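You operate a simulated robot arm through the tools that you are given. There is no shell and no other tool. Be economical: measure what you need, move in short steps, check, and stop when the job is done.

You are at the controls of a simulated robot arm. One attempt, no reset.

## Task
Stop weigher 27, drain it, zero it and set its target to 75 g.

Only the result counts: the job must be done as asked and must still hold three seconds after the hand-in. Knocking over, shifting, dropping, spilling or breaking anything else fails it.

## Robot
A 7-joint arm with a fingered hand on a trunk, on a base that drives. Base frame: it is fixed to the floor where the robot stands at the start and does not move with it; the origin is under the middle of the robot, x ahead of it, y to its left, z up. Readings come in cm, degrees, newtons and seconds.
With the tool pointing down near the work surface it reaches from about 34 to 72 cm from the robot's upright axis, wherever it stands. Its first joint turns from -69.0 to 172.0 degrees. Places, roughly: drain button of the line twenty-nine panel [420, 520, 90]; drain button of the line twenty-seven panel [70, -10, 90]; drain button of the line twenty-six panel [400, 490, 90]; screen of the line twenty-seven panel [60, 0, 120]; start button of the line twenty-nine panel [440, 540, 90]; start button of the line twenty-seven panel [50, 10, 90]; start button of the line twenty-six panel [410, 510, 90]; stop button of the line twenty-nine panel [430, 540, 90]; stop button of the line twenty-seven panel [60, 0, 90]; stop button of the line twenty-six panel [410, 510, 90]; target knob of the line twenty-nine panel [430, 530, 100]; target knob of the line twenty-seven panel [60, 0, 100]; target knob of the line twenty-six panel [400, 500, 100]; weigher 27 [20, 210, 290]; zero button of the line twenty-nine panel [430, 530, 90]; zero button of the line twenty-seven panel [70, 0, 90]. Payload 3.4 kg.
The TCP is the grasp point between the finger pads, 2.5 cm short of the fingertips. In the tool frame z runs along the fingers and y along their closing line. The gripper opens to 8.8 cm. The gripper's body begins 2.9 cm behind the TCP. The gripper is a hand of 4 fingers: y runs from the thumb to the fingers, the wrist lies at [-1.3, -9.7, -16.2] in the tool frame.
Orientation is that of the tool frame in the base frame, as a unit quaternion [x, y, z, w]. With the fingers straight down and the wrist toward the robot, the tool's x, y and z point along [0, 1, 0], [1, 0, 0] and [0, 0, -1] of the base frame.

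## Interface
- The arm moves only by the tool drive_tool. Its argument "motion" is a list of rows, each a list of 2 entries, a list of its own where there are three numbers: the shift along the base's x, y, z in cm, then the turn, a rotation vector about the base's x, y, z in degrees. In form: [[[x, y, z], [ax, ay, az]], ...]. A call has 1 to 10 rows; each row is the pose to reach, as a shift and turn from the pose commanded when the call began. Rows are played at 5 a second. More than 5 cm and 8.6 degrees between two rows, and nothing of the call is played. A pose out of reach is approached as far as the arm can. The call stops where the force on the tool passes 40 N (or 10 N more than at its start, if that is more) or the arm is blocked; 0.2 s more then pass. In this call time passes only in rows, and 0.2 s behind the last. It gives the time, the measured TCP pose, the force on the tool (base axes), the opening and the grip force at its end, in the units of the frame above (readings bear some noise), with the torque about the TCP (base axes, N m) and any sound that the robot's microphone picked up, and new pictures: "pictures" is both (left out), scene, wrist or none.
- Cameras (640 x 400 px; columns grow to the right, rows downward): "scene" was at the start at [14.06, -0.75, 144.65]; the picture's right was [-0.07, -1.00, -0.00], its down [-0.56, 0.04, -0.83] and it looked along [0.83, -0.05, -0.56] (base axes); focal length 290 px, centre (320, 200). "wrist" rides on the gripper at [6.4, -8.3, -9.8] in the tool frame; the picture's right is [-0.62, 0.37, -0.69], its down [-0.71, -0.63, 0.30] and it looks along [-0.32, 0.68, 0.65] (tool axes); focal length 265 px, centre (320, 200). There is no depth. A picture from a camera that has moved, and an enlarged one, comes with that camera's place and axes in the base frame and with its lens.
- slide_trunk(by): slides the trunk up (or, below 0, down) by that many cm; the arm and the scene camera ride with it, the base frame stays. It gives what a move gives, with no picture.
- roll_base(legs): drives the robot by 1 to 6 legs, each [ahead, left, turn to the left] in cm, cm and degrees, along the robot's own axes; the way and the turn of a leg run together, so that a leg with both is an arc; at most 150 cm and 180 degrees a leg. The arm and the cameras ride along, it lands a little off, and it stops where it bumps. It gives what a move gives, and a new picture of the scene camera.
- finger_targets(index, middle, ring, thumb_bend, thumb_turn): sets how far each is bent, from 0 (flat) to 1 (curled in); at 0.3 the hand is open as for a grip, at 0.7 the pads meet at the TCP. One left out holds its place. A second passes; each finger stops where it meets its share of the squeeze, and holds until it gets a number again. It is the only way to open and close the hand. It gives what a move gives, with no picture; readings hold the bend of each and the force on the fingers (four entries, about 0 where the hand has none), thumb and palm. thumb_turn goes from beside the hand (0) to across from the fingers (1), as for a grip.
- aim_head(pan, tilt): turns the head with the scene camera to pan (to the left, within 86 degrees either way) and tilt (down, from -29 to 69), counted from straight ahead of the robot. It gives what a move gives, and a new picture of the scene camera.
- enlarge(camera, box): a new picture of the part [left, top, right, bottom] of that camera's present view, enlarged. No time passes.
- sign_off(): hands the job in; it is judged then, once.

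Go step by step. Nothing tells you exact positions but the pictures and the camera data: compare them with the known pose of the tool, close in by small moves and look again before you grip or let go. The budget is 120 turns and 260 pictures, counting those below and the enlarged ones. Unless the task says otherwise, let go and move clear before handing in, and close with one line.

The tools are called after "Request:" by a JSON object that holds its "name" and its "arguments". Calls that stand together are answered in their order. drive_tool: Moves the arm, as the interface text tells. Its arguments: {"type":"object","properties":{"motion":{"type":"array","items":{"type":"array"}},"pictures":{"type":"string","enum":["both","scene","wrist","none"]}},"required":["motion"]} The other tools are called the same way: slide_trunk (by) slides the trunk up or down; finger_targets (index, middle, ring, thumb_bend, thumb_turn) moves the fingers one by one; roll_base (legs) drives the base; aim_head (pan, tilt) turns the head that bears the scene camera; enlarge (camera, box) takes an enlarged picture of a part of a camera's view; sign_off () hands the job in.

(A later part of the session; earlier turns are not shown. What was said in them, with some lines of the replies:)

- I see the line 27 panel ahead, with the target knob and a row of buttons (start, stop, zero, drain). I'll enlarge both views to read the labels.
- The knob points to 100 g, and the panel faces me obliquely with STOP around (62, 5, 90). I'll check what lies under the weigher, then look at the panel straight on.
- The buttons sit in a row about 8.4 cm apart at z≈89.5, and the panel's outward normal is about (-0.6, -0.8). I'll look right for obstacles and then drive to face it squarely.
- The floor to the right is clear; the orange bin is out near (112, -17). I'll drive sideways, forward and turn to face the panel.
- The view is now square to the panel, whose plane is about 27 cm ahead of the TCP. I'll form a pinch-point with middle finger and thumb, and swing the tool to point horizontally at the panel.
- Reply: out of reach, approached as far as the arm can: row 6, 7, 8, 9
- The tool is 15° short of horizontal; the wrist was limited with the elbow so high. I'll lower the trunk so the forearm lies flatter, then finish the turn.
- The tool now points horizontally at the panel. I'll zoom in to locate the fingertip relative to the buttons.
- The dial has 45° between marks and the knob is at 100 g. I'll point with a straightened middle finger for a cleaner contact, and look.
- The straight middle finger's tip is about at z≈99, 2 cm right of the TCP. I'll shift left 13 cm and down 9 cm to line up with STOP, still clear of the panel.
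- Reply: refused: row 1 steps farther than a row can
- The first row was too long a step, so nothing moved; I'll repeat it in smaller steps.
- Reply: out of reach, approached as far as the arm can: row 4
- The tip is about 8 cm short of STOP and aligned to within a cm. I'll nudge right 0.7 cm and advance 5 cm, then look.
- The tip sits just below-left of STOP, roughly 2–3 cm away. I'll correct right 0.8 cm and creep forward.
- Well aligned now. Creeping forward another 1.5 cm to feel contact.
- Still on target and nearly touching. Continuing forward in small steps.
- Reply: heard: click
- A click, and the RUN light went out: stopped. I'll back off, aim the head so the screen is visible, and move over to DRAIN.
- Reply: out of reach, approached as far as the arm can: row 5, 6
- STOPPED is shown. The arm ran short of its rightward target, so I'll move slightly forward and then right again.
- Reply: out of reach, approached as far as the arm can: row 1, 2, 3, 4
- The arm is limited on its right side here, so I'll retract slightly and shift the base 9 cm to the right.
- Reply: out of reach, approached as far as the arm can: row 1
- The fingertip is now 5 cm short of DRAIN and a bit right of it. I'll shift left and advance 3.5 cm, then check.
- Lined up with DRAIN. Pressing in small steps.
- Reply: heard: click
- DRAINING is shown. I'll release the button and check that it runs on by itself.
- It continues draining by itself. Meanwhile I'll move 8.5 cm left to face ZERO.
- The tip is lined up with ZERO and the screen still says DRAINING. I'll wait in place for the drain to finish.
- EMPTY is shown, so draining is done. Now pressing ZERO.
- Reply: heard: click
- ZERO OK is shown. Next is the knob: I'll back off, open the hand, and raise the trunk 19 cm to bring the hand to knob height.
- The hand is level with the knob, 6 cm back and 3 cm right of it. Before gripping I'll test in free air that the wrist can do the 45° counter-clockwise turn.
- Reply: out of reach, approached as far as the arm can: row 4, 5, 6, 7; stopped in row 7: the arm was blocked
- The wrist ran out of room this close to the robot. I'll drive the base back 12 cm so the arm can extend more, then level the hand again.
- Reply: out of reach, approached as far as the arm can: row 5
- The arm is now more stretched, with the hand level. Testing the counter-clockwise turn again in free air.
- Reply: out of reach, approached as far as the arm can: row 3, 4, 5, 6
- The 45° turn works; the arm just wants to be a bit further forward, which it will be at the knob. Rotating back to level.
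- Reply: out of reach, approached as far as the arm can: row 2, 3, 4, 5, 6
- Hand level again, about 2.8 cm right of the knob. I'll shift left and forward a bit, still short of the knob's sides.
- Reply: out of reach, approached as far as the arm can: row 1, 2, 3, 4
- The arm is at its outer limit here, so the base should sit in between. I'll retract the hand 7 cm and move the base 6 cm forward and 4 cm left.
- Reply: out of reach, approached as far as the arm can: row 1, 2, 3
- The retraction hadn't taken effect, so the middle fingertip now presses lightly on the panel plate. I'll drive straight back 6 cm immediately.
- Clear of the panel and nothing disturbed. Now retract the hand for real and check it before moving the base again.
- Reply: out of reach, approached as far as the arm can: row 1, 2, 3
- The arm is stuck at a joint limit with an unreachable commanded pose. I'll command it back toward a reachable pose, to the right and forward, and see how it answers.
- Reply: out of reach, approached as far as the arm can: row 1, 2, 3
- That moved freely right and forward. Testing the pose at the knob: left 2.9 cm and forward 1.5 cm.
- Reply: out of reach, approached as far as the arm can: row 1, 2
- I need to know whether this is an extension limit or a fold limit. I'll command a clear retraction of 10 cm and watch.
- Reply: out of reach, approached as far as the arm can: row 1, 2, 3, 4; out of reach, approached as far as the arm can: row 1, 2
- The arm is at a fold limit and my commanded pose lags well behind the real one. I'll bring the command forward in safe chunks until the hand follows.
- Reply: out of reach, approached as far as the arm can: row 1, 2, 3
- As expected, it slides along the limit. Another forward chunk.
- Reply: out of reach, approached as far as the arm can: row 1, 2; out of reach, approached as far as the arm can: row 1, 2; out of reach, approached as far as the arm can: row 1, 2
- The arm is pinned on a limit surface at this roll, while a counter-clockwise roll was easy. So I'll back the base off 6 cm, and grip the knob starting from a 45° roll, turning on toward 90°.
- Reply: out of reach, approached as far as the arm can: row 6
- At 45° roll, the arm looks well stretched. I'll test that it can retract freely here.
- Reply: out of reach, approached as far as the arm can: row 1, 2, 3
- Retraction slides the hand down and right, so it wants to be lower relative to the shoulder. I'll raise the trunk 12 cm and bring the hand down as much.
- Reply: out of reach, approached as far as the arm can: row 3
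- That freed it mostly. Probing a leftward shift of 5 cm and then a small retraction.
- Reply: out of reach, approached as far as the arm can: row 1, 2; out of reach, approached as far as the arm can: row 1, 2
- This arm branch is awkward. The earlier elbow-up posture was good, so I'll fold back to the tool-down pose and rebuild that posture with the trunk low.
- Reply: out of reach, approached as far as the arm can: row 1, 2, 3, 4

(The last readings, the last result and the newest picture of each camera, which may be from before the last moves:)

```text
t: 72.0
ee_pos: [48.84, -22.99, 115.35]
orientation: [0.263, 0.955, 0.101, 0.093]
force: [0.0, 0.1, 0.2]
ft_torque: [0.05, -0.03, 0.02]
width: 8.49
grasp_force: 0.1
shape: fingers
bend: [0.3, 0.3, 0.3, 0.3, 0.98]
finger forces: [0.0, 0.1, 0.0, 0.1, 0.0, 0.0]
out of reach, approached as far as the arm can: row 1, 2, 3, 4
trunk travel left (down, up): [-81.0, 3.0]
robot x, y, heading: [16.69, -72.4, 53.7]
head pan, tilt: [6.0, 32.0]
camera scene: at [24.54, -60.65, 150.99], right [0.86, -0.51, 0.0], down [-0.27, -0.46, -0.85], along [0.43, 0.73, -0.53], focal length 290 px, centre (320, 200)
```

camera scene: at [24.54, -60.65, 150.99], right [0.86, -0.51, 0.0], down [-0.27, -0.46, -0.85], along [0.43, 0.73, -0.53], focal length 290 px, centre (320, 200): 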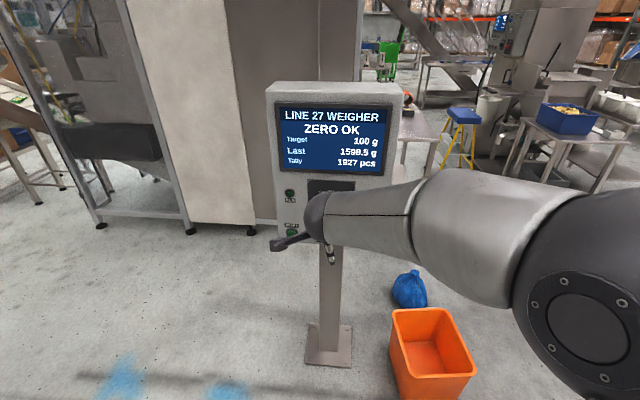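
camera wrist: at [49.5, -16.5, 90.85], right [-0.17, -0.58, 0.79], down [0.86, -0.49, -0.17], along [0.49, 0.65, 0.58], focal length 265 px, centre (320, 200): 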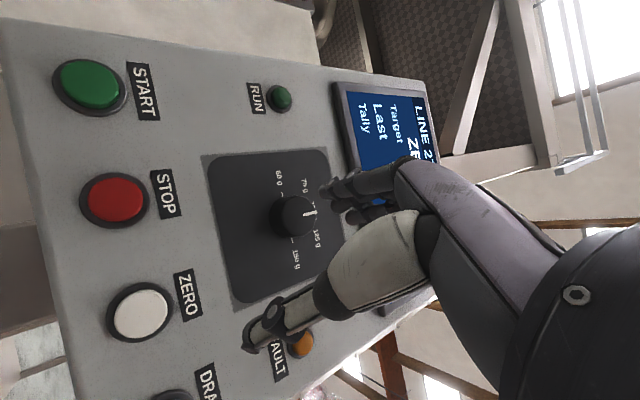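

The elbow is up again. Lowering the trunk 25 cm, then pitching the tool level while rising to knob height.

Request:
{"name": "slide_trunk", "arguments": {"by": -25}}

Request:
{"name": "drive_tool", "arguments": {"motion": [[[0.4, 0.5, 1.5], [7.2, -4.3, -0.2]], [[0.8, 1, 3], [14.4, -8.6, -0.3]], [[1.2, 1.6, 4.5], [21.6, -12.9, -0.5]], [[1.6, 2.1, 6], [28.8, -17.2, -0.6]], [[2, 2.6, 7.5], [36.1, -21.5, -0.8]], [[2.4, 3.2, 9], [43.3, -25.8, -0.9]], [[2.8, 3.7, 10.5], [50.5, -30.1, -1.1]], [[3.2, 4.2, 12], [57.7, -34.4, -1.2]], [[3.6, 4.8, 13.6], [64.9, -38.7, -1.4]]], "pictures": "scene"}}

```text
t: 74.6
ee_pos: [48.83, -22.86, 90.18]
orientation: [0.263, 0.955, 0.101, 0.094]
force: [0.0, 0.5, -0.5]
ft_torque: [0.02, -0.05, 0.0]
width: 8.48
grasp_force: 0.1
shape: fingers
bend: [0.3, 0.3, 0.3, 0.3, 0.98]
finger forces: [0.1, 0.0, 0.1, 0.0, 0.0, 0.0]
trunk travel left (down, up): [-56.0, 28.0]
robot x, y, heading: [17.22, -72.03, 53.8]
head pan, tilt: [6.0, 32.0]
```

```text
t: 76.6
ee_pos: [52.41, -17.9, 103.7]
orientation: [0.235, 0.668, 0.665, 0.236]
force: [0.8, 1.2, 0.0]
ft_torque: [0.0, 0.03, -0.01]
width: 8.49
grasp_force: 0.2
shape: fingers
bend: [0.3, 0.3, 0.3, 0.3, 0.98]
finger forces: [0.0, 0.1, 0.0, 0.0, 0.1, 0.0]
trunk travel left (down, up): [-56.0, 28.0]
robot x, y, heading: [16.77, -72.34, 53.6]
head pan, tilt: [6.0, 32.0]
camera scene: at [24.51, -60.47, 125.98], right [0.86, -0.51, 0.0], down [-0.27, -0.46, -0.85], along [0.43, 0.73, -0.53], focal length 290 px, centre (320, 200)
```

scene: 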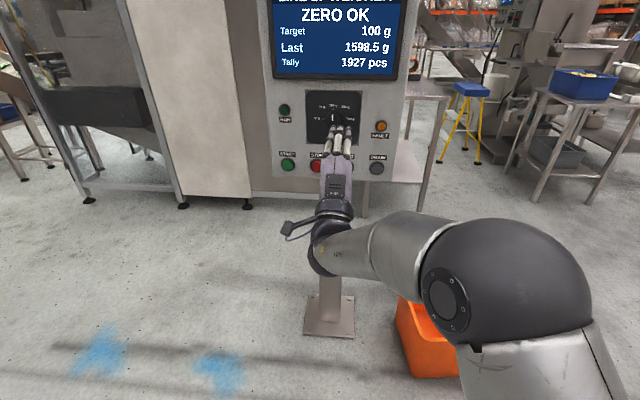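

Level and fully reachable. Testing the counter-clockwise roll in this posture.

Request:
{"name": "drive_tool", "arguments": {"motion": [[[0, 0, 0], [-4.8, -6.4, 0]], [[0, 0, 0], [-9.6, -12.8, 0]], [[0, 0, 0], [-14.4, -19.2, 0]], [[0, 0, 0], [-19.2, -25.6, 0]], [[0, 0, 0], [-24, -32, 0]], [[0, 0, 0], [-28.8, -38.4, 0]]], "pictures": "none"}}

```text
t: 78.0
ee_pos: [52.67, -24.29, 106.57]
orientation: [0.127, 0.672, 0.584, 0.437]
force: [-0.9, -0.8, 0.6]
ft_torque: [-0.08, 0.0, -0.01]
width: 8.51
grasp_force: 0.0
shape: fingers
bend: [0.3, 0.3, 0.3, 0.3, 0.98]
finger forces: [0.0, 0.0, 0.0, 0.0, 0.0, 0.0]
out of reach, approached as far as the arm can: row 3, 4, 5, 6
trunk travel left (down, up): [-56.0, 28.0]
robot x, y, heading: [16.52, -72.52, 53.6]
head pan, tilt: [6.0, 32.0]
```

CCW is limited to about 16° here. Rolling back and onward to see the clockwise range.

Request:
{"name": "drive_tool", "arguments": {"motion": [[[0, 0, 0], [4.8, 6.4, 0]], [[0, 0, 0], [9.6, 12.8, 0]], [[0, 0, 0], [14.4, 19.2, 0]], [[0, 0, 0], [19.2, 25.6, 0]], [[0, 0, 0], [24, 32, 0]], [[0, 0, 0], [28.8, 38.4, 0]]], "pictures": "none"}}

```text
t: 79.4
ee_pos: [50.59, -22.85, 105.54]
orientation: [0.388, 0.617, 0.666, 0.158]
force: [0.7, -0.3, 0.2]
ft_torque: [0.02, -0.01, 0.0]
width: 8.48
grasp_force: 0.1
shape: fingers
bend: [0.3, 0.3, 0.3, 0.3, 0.98]
finger forces: [0.1, 0.0, 0.1, 0.0, 0.1, 0.1]
trunk travel left (down, up): [-56.0, 28.0]
robot x, y, heading: [16.75, -72.08, 53.4]
head pan, tilt: [6.0, 32.0]
```

Clockwise roll is free. I'll set a clean 40° clockwise roll, in front of the knob.

Request:
{"name": "drive_tool", "arguments": {"motion": [[[0.8, 2.7, -0.5], [5.2, 4.8, 2.1]], [[1.5, 5.4, -1], [10.3, 9.6, 4.1]], [[2.3, 8.1, -1.5], [15.5, 14.4, 6.2]]], "pictures": "scene"}}

```text
t: 80.2
ee_pos: [52.81, -14.8, 104.15]
orientation: [0.449, 0.558, 0.698, -0.009]
force: [-0.7, -0.4, 0.4]
ft_torque: [0.0, -0.02, -0.02]
width: 8.5
grasp_force: 0.0
shape: fingers
bend: [0.3, 0.3, 0.3, 0.3, 0.98]
finger forces: [0.0, 0.0, 0.0, 0.0, 0.0, 0.0]
trunk travel left (down, up): [-56.0, 28.0]
robot x, y, heading: [16.62, -71.93, 53.5]
head pan, tilt: [6.0, 32.0]
camera scene: at [24.52, -60.41, 125.98], right [0.86, -0.51, 0.0], down [-0.27, -0.46, -0.85], along [0.43, 0.73, -0.53], focal length 290 px, centre (320, 200)
```

scene: 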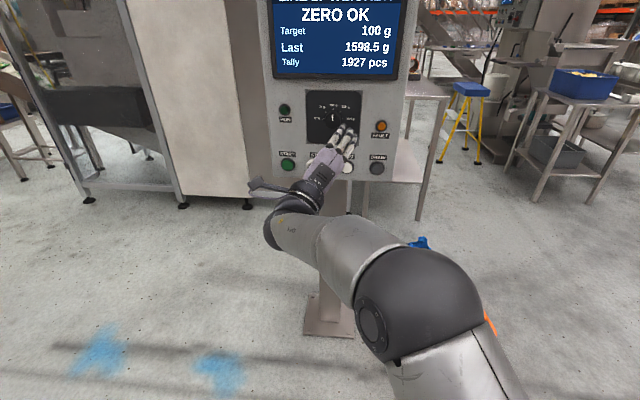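

This works: I'll grip at +40° and unwind to about -8°. Driving the base forward 12 cm brings the hand near the knob.

Request:
{"name": "roll_base", "arguments": {"legs": [[12, 0, 0]]}}

Request:
{"name": "enlarge", "arguments": {"camera": "scene", "box": [240, 60, 440, 210]}}

Request:
{"name": "enlarge", "arguments": {"camera": "wrist", "box": [0, 0, 640, 400]}}

```text
t: 81.4
ee_pos: [60.24, -5.11, 104.17]
orientation: [0.452, 0.557, 0.697, -0.01]
force: [0.6, -0.8, 1.4]
ft_torque: [-0.01, 0.0, 0.0]
width: 8.49
grasp_force: 0.1
shape: fingers
bend: [0.3, 0.3, 0.3, 0.3, 0.98]
finger forces: [0.0, 0.0, 0.1, 0.1, 0.0, 0.0]
trunk travel left (down, up): [-56.0, 28.0]
robot x, y, heading: [23.97, -62.3, 53.6]
head pan, tilt: [6.0, 32.0]
camera scene: at [31.8, -50.69, 125.97], right [0.86, -0.51, 0.0], down [-0.27, -0.46, -0.85], along [0.43, 0.73, -0.53], focal length 290 px, centre (320, 200)
```

scene: 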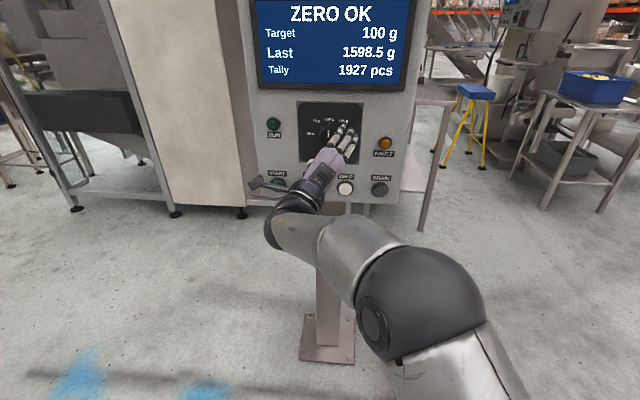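

```text
2.67 times, centred on (340, 135) of scene
camera zoom: at [31.8, -50.69, 125.97], right [0.86, -0.51, 0.0], down [-0.27, -0.46, -0.85], along [0.43, 0.73, -0.53], focal length 774 px, centre (267, 373)
```

zoom: 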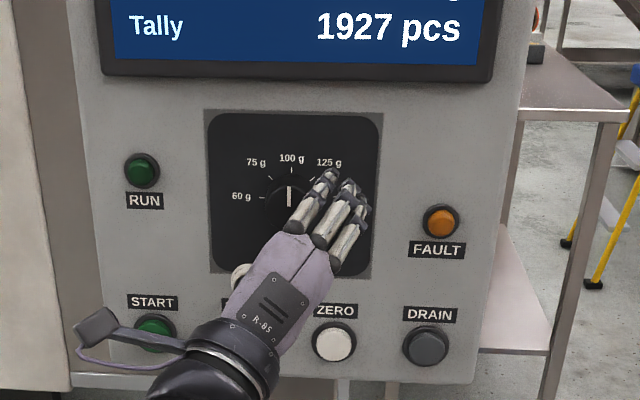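

```text
1.00 times, centred on (320, 200) of wrist (not enlarged: the box is as wide or as high as the picture)
camera zoom: at [45.94, -6.44, 102.07], right [0.13, -0.99, -0.09], down [0.29, 0.13, -0.95], along [0.95, 0.09, 0.3], focal length 265 px, centre (320, 200)
```

zoom: 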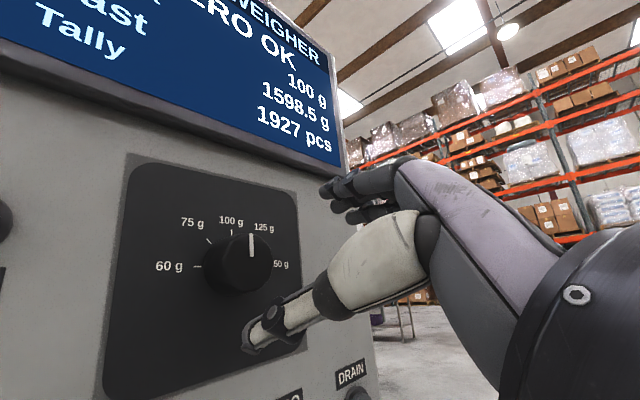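

The hand is aligned with the knob within about 0.6 cm and 6 cm back. Advancing 3.5 cm with a small leftward correction, then checking.

Request:
{"name": "drive_tool", "arguments": {"motion": [[[0.8, 1.6, 0.1], [0, 0, 0]], [[1.6, 3.2, 0.2], [0, 0, 0]]], "pictures": "none"}}

Request:
{"name": "enlarge", "arguments": {"camera": "scene", "box": [240, 60, 440, 210]}}

Request:
{"name": "enlarge", "arguments": {"camera": "wrist", "box": [0, 0, 640, 400]}}

```text
t: 82.0
ee_pos: [61.45, -1.79, 104.38]
orientation: [0.451, 0.558, 0.696, -0.008]
force: [-0.6, 0.1, 0.0]
ft_torque: [0.04, -0.01, -0.05]
width: 8.51
grasp_force: 0.0
shape: fingers
bend: [0.3, 0.3, 0.3, 0.3, 0.98]
finger forces: [0.0, 0.0, 0.0, 0.1, 0.0, 0.0]
trunk travel left (down, up): [-56.0, 28.0]
robot x, y, heading: [24.15, -62.3, 53.4]
head pan, tilt: [6.0, 32.0]
```

```text
2.67 times, centred on (340, 135) of scene
camera zoom: at [31.72, -50.73, 125.98], right [0.86, -0.51, 0.0], down [-0.27, -0.46, -0.85], along [0.43, 0.73, -0.53], focal length 774 px, centre (267, 373)
```

zoom: 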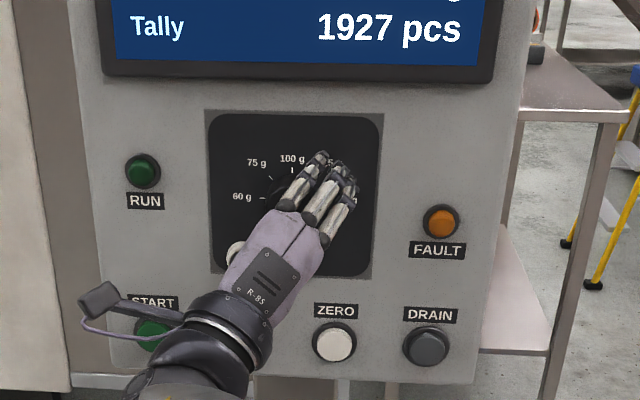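

```text
1.00 times, centred on (320, 200) of wrist (not enlarged: the box is as wide or as high as the picture)
camera zoom: at [47.32, -3.13, 102.26], right [0.13, -0.99, -0.09], down [0.29, 0.13, -0.95], along [0.95, 0.1, 0.3], focal length 265 px, centre (320, 200)
```

zoom: 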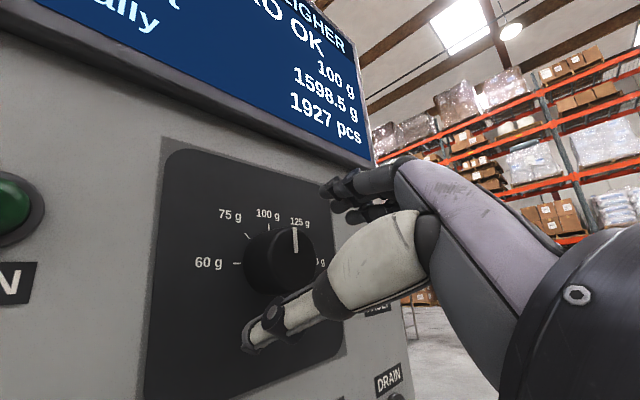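

The knob sits centred between thumb below and fingers above. Advancing the last 2.3 cm.

Request:
{"name": "drive_tool", "arguments": {"motion": [[[0.7, 0.9, 0], [0, 0, 0]], [[1.4, 1.8, 0], [0, 0, 0]]], "pictures": "none"}}

Request:
{"name": "enlarge", "arguments": {"camera": "wrist", "box": [160, 100, 480, 400]}}

Request:
{"name": "enlarge", "arguments": {"camera": "scene", "box": [280, 90, 380, 180]}}

```text
t: 82.6
ee_pos: [63.13, -0.19, 104.45]
orientation: [0.452, 0.557, 0.697, -0.009]
force: [0.2, 0.1, 1.4]
ft_torque: [0.0, 0.01, 0.02]
width: 8.5
grasp_force: 0.2
shape: fingers
bend: [0.3, 0.3, 0.3, 0.3, 0.98]
finger forces: [0.0, 0.0, 0.0, 0.0, 0.0, 0.1]
trunk travel left (down, up): [-56.0, 28.0]
robot x, y, heading: [23.86, -61.97, 53.3]
head pan, tilt: [6.0, 32.0]
```

```text
1.33 times, centred on (320, 250) of wrist
camera zoom: at [48.84, -1.44, 102.35], right [0.13, -0.99, -0.09], down [0.29, 0.13, -0.95], along [0.95, 0.1, 0.3], focal length 354 px, centre (320, 133)
```

zoom: 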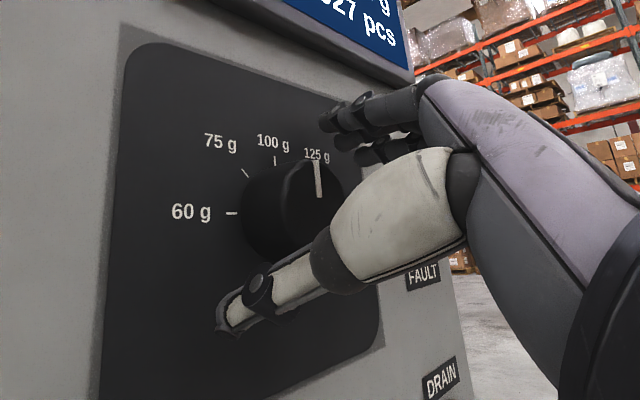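

```text
4.44 times, centred on (330, 135) of scene
camera zoom: at [31.77, -50.76, 125.98], right [0.86, -0.51, 0.0], down [-0.27, -0.46, -0.85], along [0.43, 0.73, -0.53], focal length 1290 px, centre (276, 489)
```

zoom: 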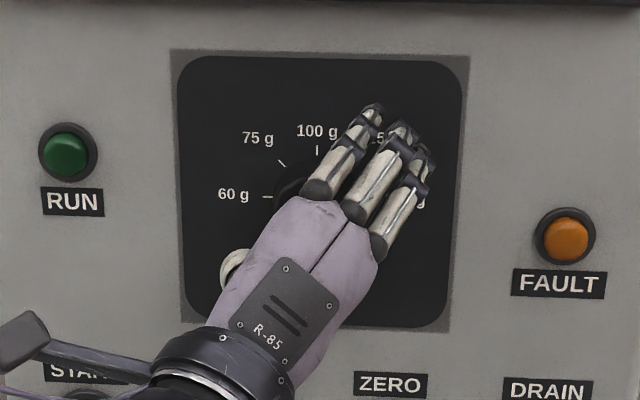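

The knob is between thumb and fingers. Closing index, middle and thumb, with the ring finger left open.

Request:
{"name": "finger_targets", "arguments": {"index": 0.75, "middle": 0.75, "thumb_bend": 0.75}}

Request:
{"name": "enlarge", "arguments": {"camera": "wrist", "box": [160, 100, 480, 400]}}

Request:
{"name": "enlarge", "arguments": {"camera": "scene", "box": [280, 90, 380, 180]}}

```text
t: 83.6
ee_pos: [63.15, -0.24, 104.73]
orientation: [0.451, 0.557, 0.698, -0.009]
force: [3.7, 2.5, 5.4]
ft_torque: [0.09, -0.05, -0.02]
width: 3.08
grasp_force: 15.5
shape: fingers
bend: [0.58, 0.6, 0.3, 0.54, 1.0]
finger forces: [8.5, 9.3, 0.0, 0.0, 12.6, 0.0]
trunk travel left (down, up): [-56.0, 28.0]
robot x, y, heading: [24.33, -62.63, 53.7]
head pan, tilt: [6.0, 32.0]
```

```text
1.33 times, centred on (320, 250) of wrist
camera zoom: at [48.9, -1.52, 102.48], right [0.13, -0.99, -0.1], down [0.29, 0.13, -0.95], along [0.95, 0.09, 0.3], focal length 354 px, centre (320, 133)
```

zoom: 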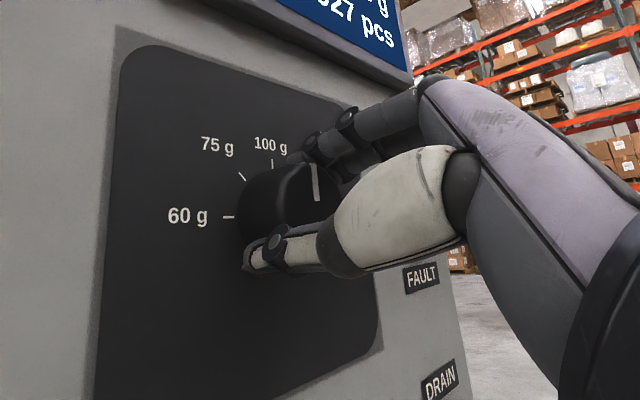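

```text
4.44 times, centred on (330, 135) of scene
camera zoom: at [31.77, -50.83, 125.99], right [0.86, -0.51, 0.0], down [-0.27, -0.46, -0.85], along [0.43, 0.73, -0.53], focal length 1290 px, centre (276, 489)
```

zoom: 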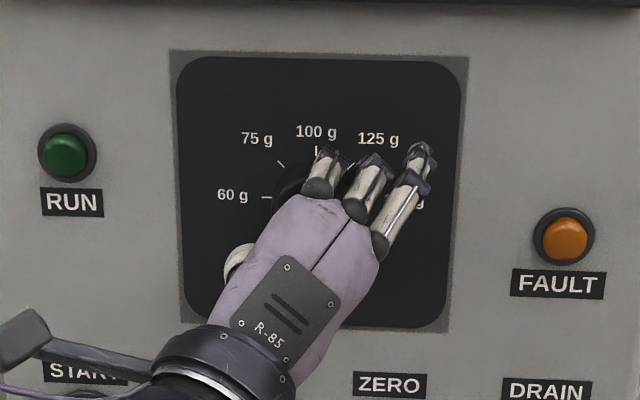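

A firm, balanced grip on the knob. Turning counter-clockwise 24° first, watching forces.

Request:
{"name": "drive_tool", "arguments": {"motion": [[[0, 0, 0], [-3.6, -4.8, 0]], [[0, 0, 0], [-7.2, -9.6, 0]], [[0, 0, 0], [-10.8, -14.4, 0]], [[0, 0, 0], [-14.4, -19.2, 0]]], "pictures": "none"}}

Request:
{"name": "enlarge", "arguments": {"camera": "scene", "box": [240, 0, 440, 180]}}

Request:
{"name": "enlarge", "arguments": {"camera": "wrist", "box": [160, 100, 480, 400]}}

```text
t: 84.6
ee_pos: [62.97, -0.19, 104.51]
orientation: [0.326, 0.634, 0.687, 0.141]
force: [0.8, 6.4, 9.2]
ft_torque: [0.12, -0.08, 0.06]
width: 3.09
grasp_force: 14.8
shape: fingers
bend: [0.58, 0.6, 0.3, 0.55, 0.99]
finger forces: [9.5, 8.6, 0.0, 0.0, 12.0, 0.0]
trunk travel left (down, up): [-56.0, 28.0]
robot x, y, heading: [23.68, -62.39, 53.4]
head pan, tilt: [6.0, 32.0]
```

```text
2.22 times, centred on (340, 90) of scene
camera zoom: at [31.65, -50.73, 125.99], right [0.86, -0.51, 0.0], down [-0.27, -0.46, -0.85], along [0.43, 0.73, -0.53], focal length 645 px, centre (276, 444)
```

zoom: 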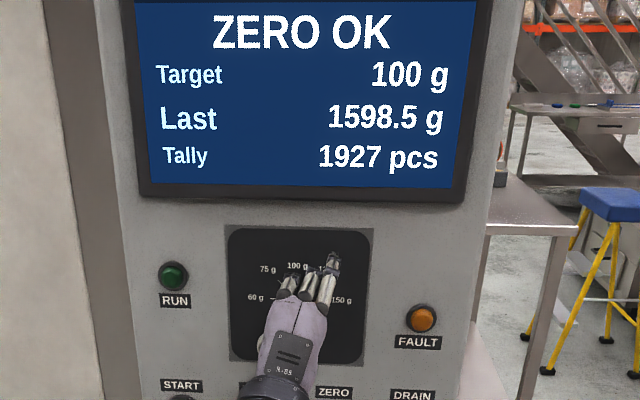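

```text
1.33 times, centred on (320, 250) of wrist
camera zoom: at [50.18, -2.53, 98.24], right [0.11, -0.97, 0.2], down [0.59, -0.1, -0.8], along [0.8, 0.21, 0.56], focal length 354 px, centre (320, 133)
```

zoom: 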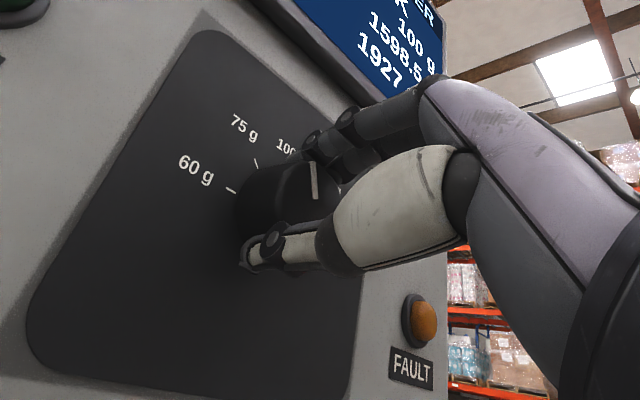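

The knob turns with the hand (pointer is fixed in the wrist view). Continuing another 22°.

Request:
{"name": "drive_tool", "arguments": {"motion": [[[0, 0, 0], [-3.6, -4.8, 0]], [[0, 0, 0], [-7.2, -9.6, 0]], [[0, 0, 0], [-10.8, -14.4, 0]], [[0, 0, 0], [-13.2, -17.6, 0]]], "pictures": "none"}}

Request:
{"name": "enlarge", "arguments": {"camera": "scene", "box": [240, 0, 440, 180]}}

Request:
{"name": "enlarge", "arguments": {"camera": "wrist", "box": [160, 100, 480, 400]}}

```text
t: 85.6
ee_pos: [62.93, -0.05, 104.36]
orientation: [0.199, 0.68, 0.651, 0.273]
force: [-2.7, 7.6, 3.7]
ft_torque: [0.06, -0.07, 0.17]
width: 3.02
grasp_force: 14.7
shape: fingers
bend: [0.58, 0.6, 0.3, 0.55, 0.99]
finger forces: [9.3, 7.9, 0.0, 0.0, 13.2, 0.1]
trunk travel left (down, up): [-56.0, 28.0]
robot x, y, heading: [23.93, -62.24, 53.3]
head pan, tilt: [6.0, 32.0]
```

```text
2.22 times, centred on (340, 90) of scene
camera zoom: at [31.58, -50.66, 125.98], right [0.86, -0.51, 0.0], down [-0.27, -0.46, -0.85], along [0.43, 0.73, -0.53], focal length 645 px, centre (276, 444)
```

zoom: 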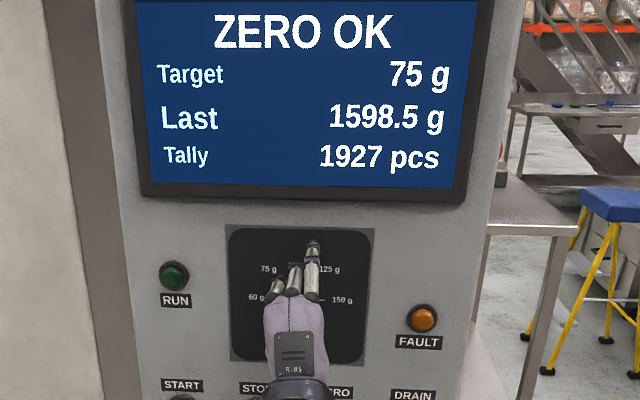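

```text
1.33 times, centred on (320, 250) of wrist
camera zoom: at [52.43, -4.23, 95.36], right [0.01, -0.9, 0.44], down [0.8, -0.25, -0.55], along [0.6, 0.35, 0.71], focal length 354 px, centre (320, 133)
```

zoom: 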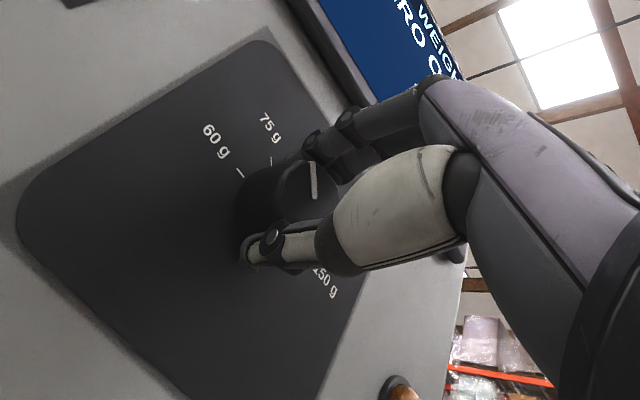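

The screen reads Target 75 g and the knob points at 75. I'll open the fingers and back straight out.

Request:
{"name": "finger_targets", "arguments": {"index": 0.3, "middle": 0.3, "thumb_bend": 0.3}}

Request:
{"name": "roll_base", "arguments": {"legs": [[-15, 0, 0]]}}

Request:
{"name": "aim_head", "arguments": {"pan": 3, "tilt": 18}}

Request:
{"name": "enlarge", "arguments": {"camera": "scene", "box": [230, 60, 430, 260]}}

```text
t: 86.6
ee_pos: [63.14, -0.22, 104.35]
orientation: [0.199, 0.679, 0.652, 0.272]
force: [0.5, -0.4, 0.3]
ft_torque: [0.02, 0.05, 0.02]
width: 8.44
grasp_force: 0.0
shape: fingers
bend: [0.3, 0.3, 0.3, 0.3, 0.98]
finger forces: [0.0, 0.0, 0.0, 0.1, 0.0, 0.1]
trunk travel left (down, up): [-56.0, 28.0]
robot x, y, heading: [23.98, -62.57, 53.5]
head pan, tilt: [6.0, 32.0]
```

```text
t: 88.0
ee_pos: [53.88, -12.11, 104.57]
orientation: [0.198, 0.679, 0.653, 0.27]
force: [-0.8, 0.3, -0.3]
ft_torque: [0.0, 0.0, 0.0]
width: 8.45
grasp_force: 0.2
shape: fingers
bend: [0.3, 0.3, 0.3, 0.3, 0.98]
finger forces: [0.0, 0.0, 0.0, 0.0, 0.0, 0.0]
trunk travel left (down, up): [-56.0, 28.0]
robot x, y, heading: [15.35, -74.11, 53.8]
head pan, tilt: [6.0, 32.0]
camera scene: at [22.78, -62.86, 126.0], right [0.86, -0.5, 0.0], down [-0.27, -0.46, -0.85], along [0.43, 0.73, -0.53], focal length 290 px, centre (320, 200)
```

scene: 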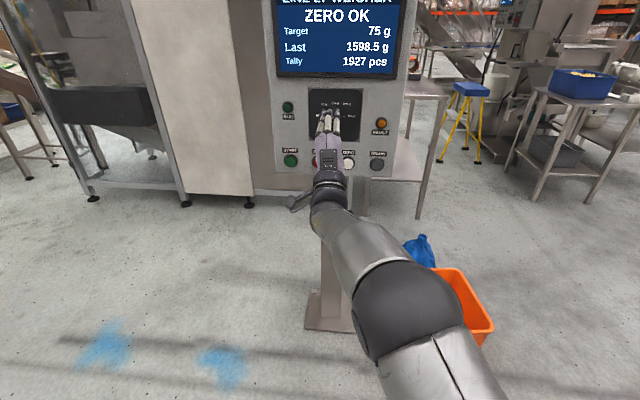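

```text
t: 88.7
ee_pos: [54.04, -12.15, 104.48]
orientation: [0.2, 0.679, 0.652, 0.271]
force: [0.2, -0.2, 0.6]
ft_torque: [0.01, 0.04, -0.01]
width: 8.44
grasp_force: 0.1
shape: fingers
bend: [0.3, 0.3, 0.3, 0.3, 0.98]
finger forces: [0.0, 0.2, 0.0, 0.0, 0.0, 0.1]
trunk travel left (down, up): [-56.0, 28.0]
robot x, y, heading: [14.91, -74.39, 53.7]
head pan, tilt: [3.0, 18.0]
camera scene: at [23.44, -62.71, 128.22], right [0.84, -0.55, 0.0], down [-0.17, -0.26, -0.95], along [0.52, 0.79, -0.31], focal length 290 px, centre (320, 200)
```

scene: 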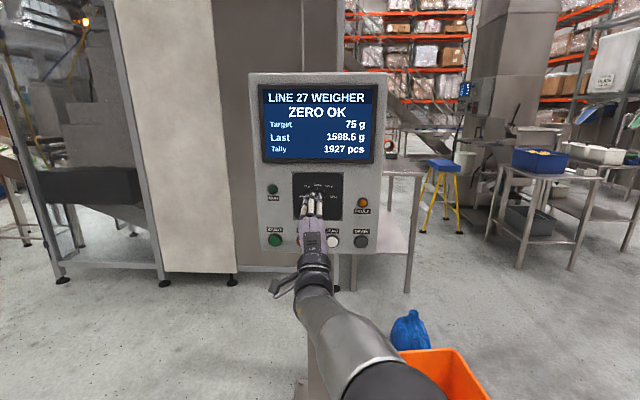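

```text
2.00 times, centred on (330, 160) of scene
camera zoom: at [23.44, -62.71, 128.22], right [0.84, -0.55, 0.0], down [-0.17, -0.26, -0.95], along [0.52, 0.79, -0.31], focal length 581 px, centre (300, 280)
```

zoom: 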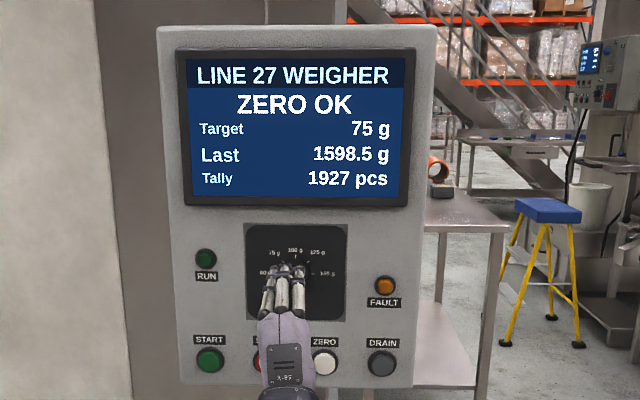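

The screen shows ZERO OK with target 75 g, RUN is dark, the hand is clear and nothing else has been moved. Handing in.

Request:
{"name": "sign_off", "arguments": {}}

```text
The job is handed in.
```

Weigher 27 is stopped, drained (the screen showed EMPTY) and zeroed (ZERO OK), and its target is set to 75 g. While I was repositioning, a fingertip pressed on the dial plate at about 16 N; I saw no damage and nothing moved.
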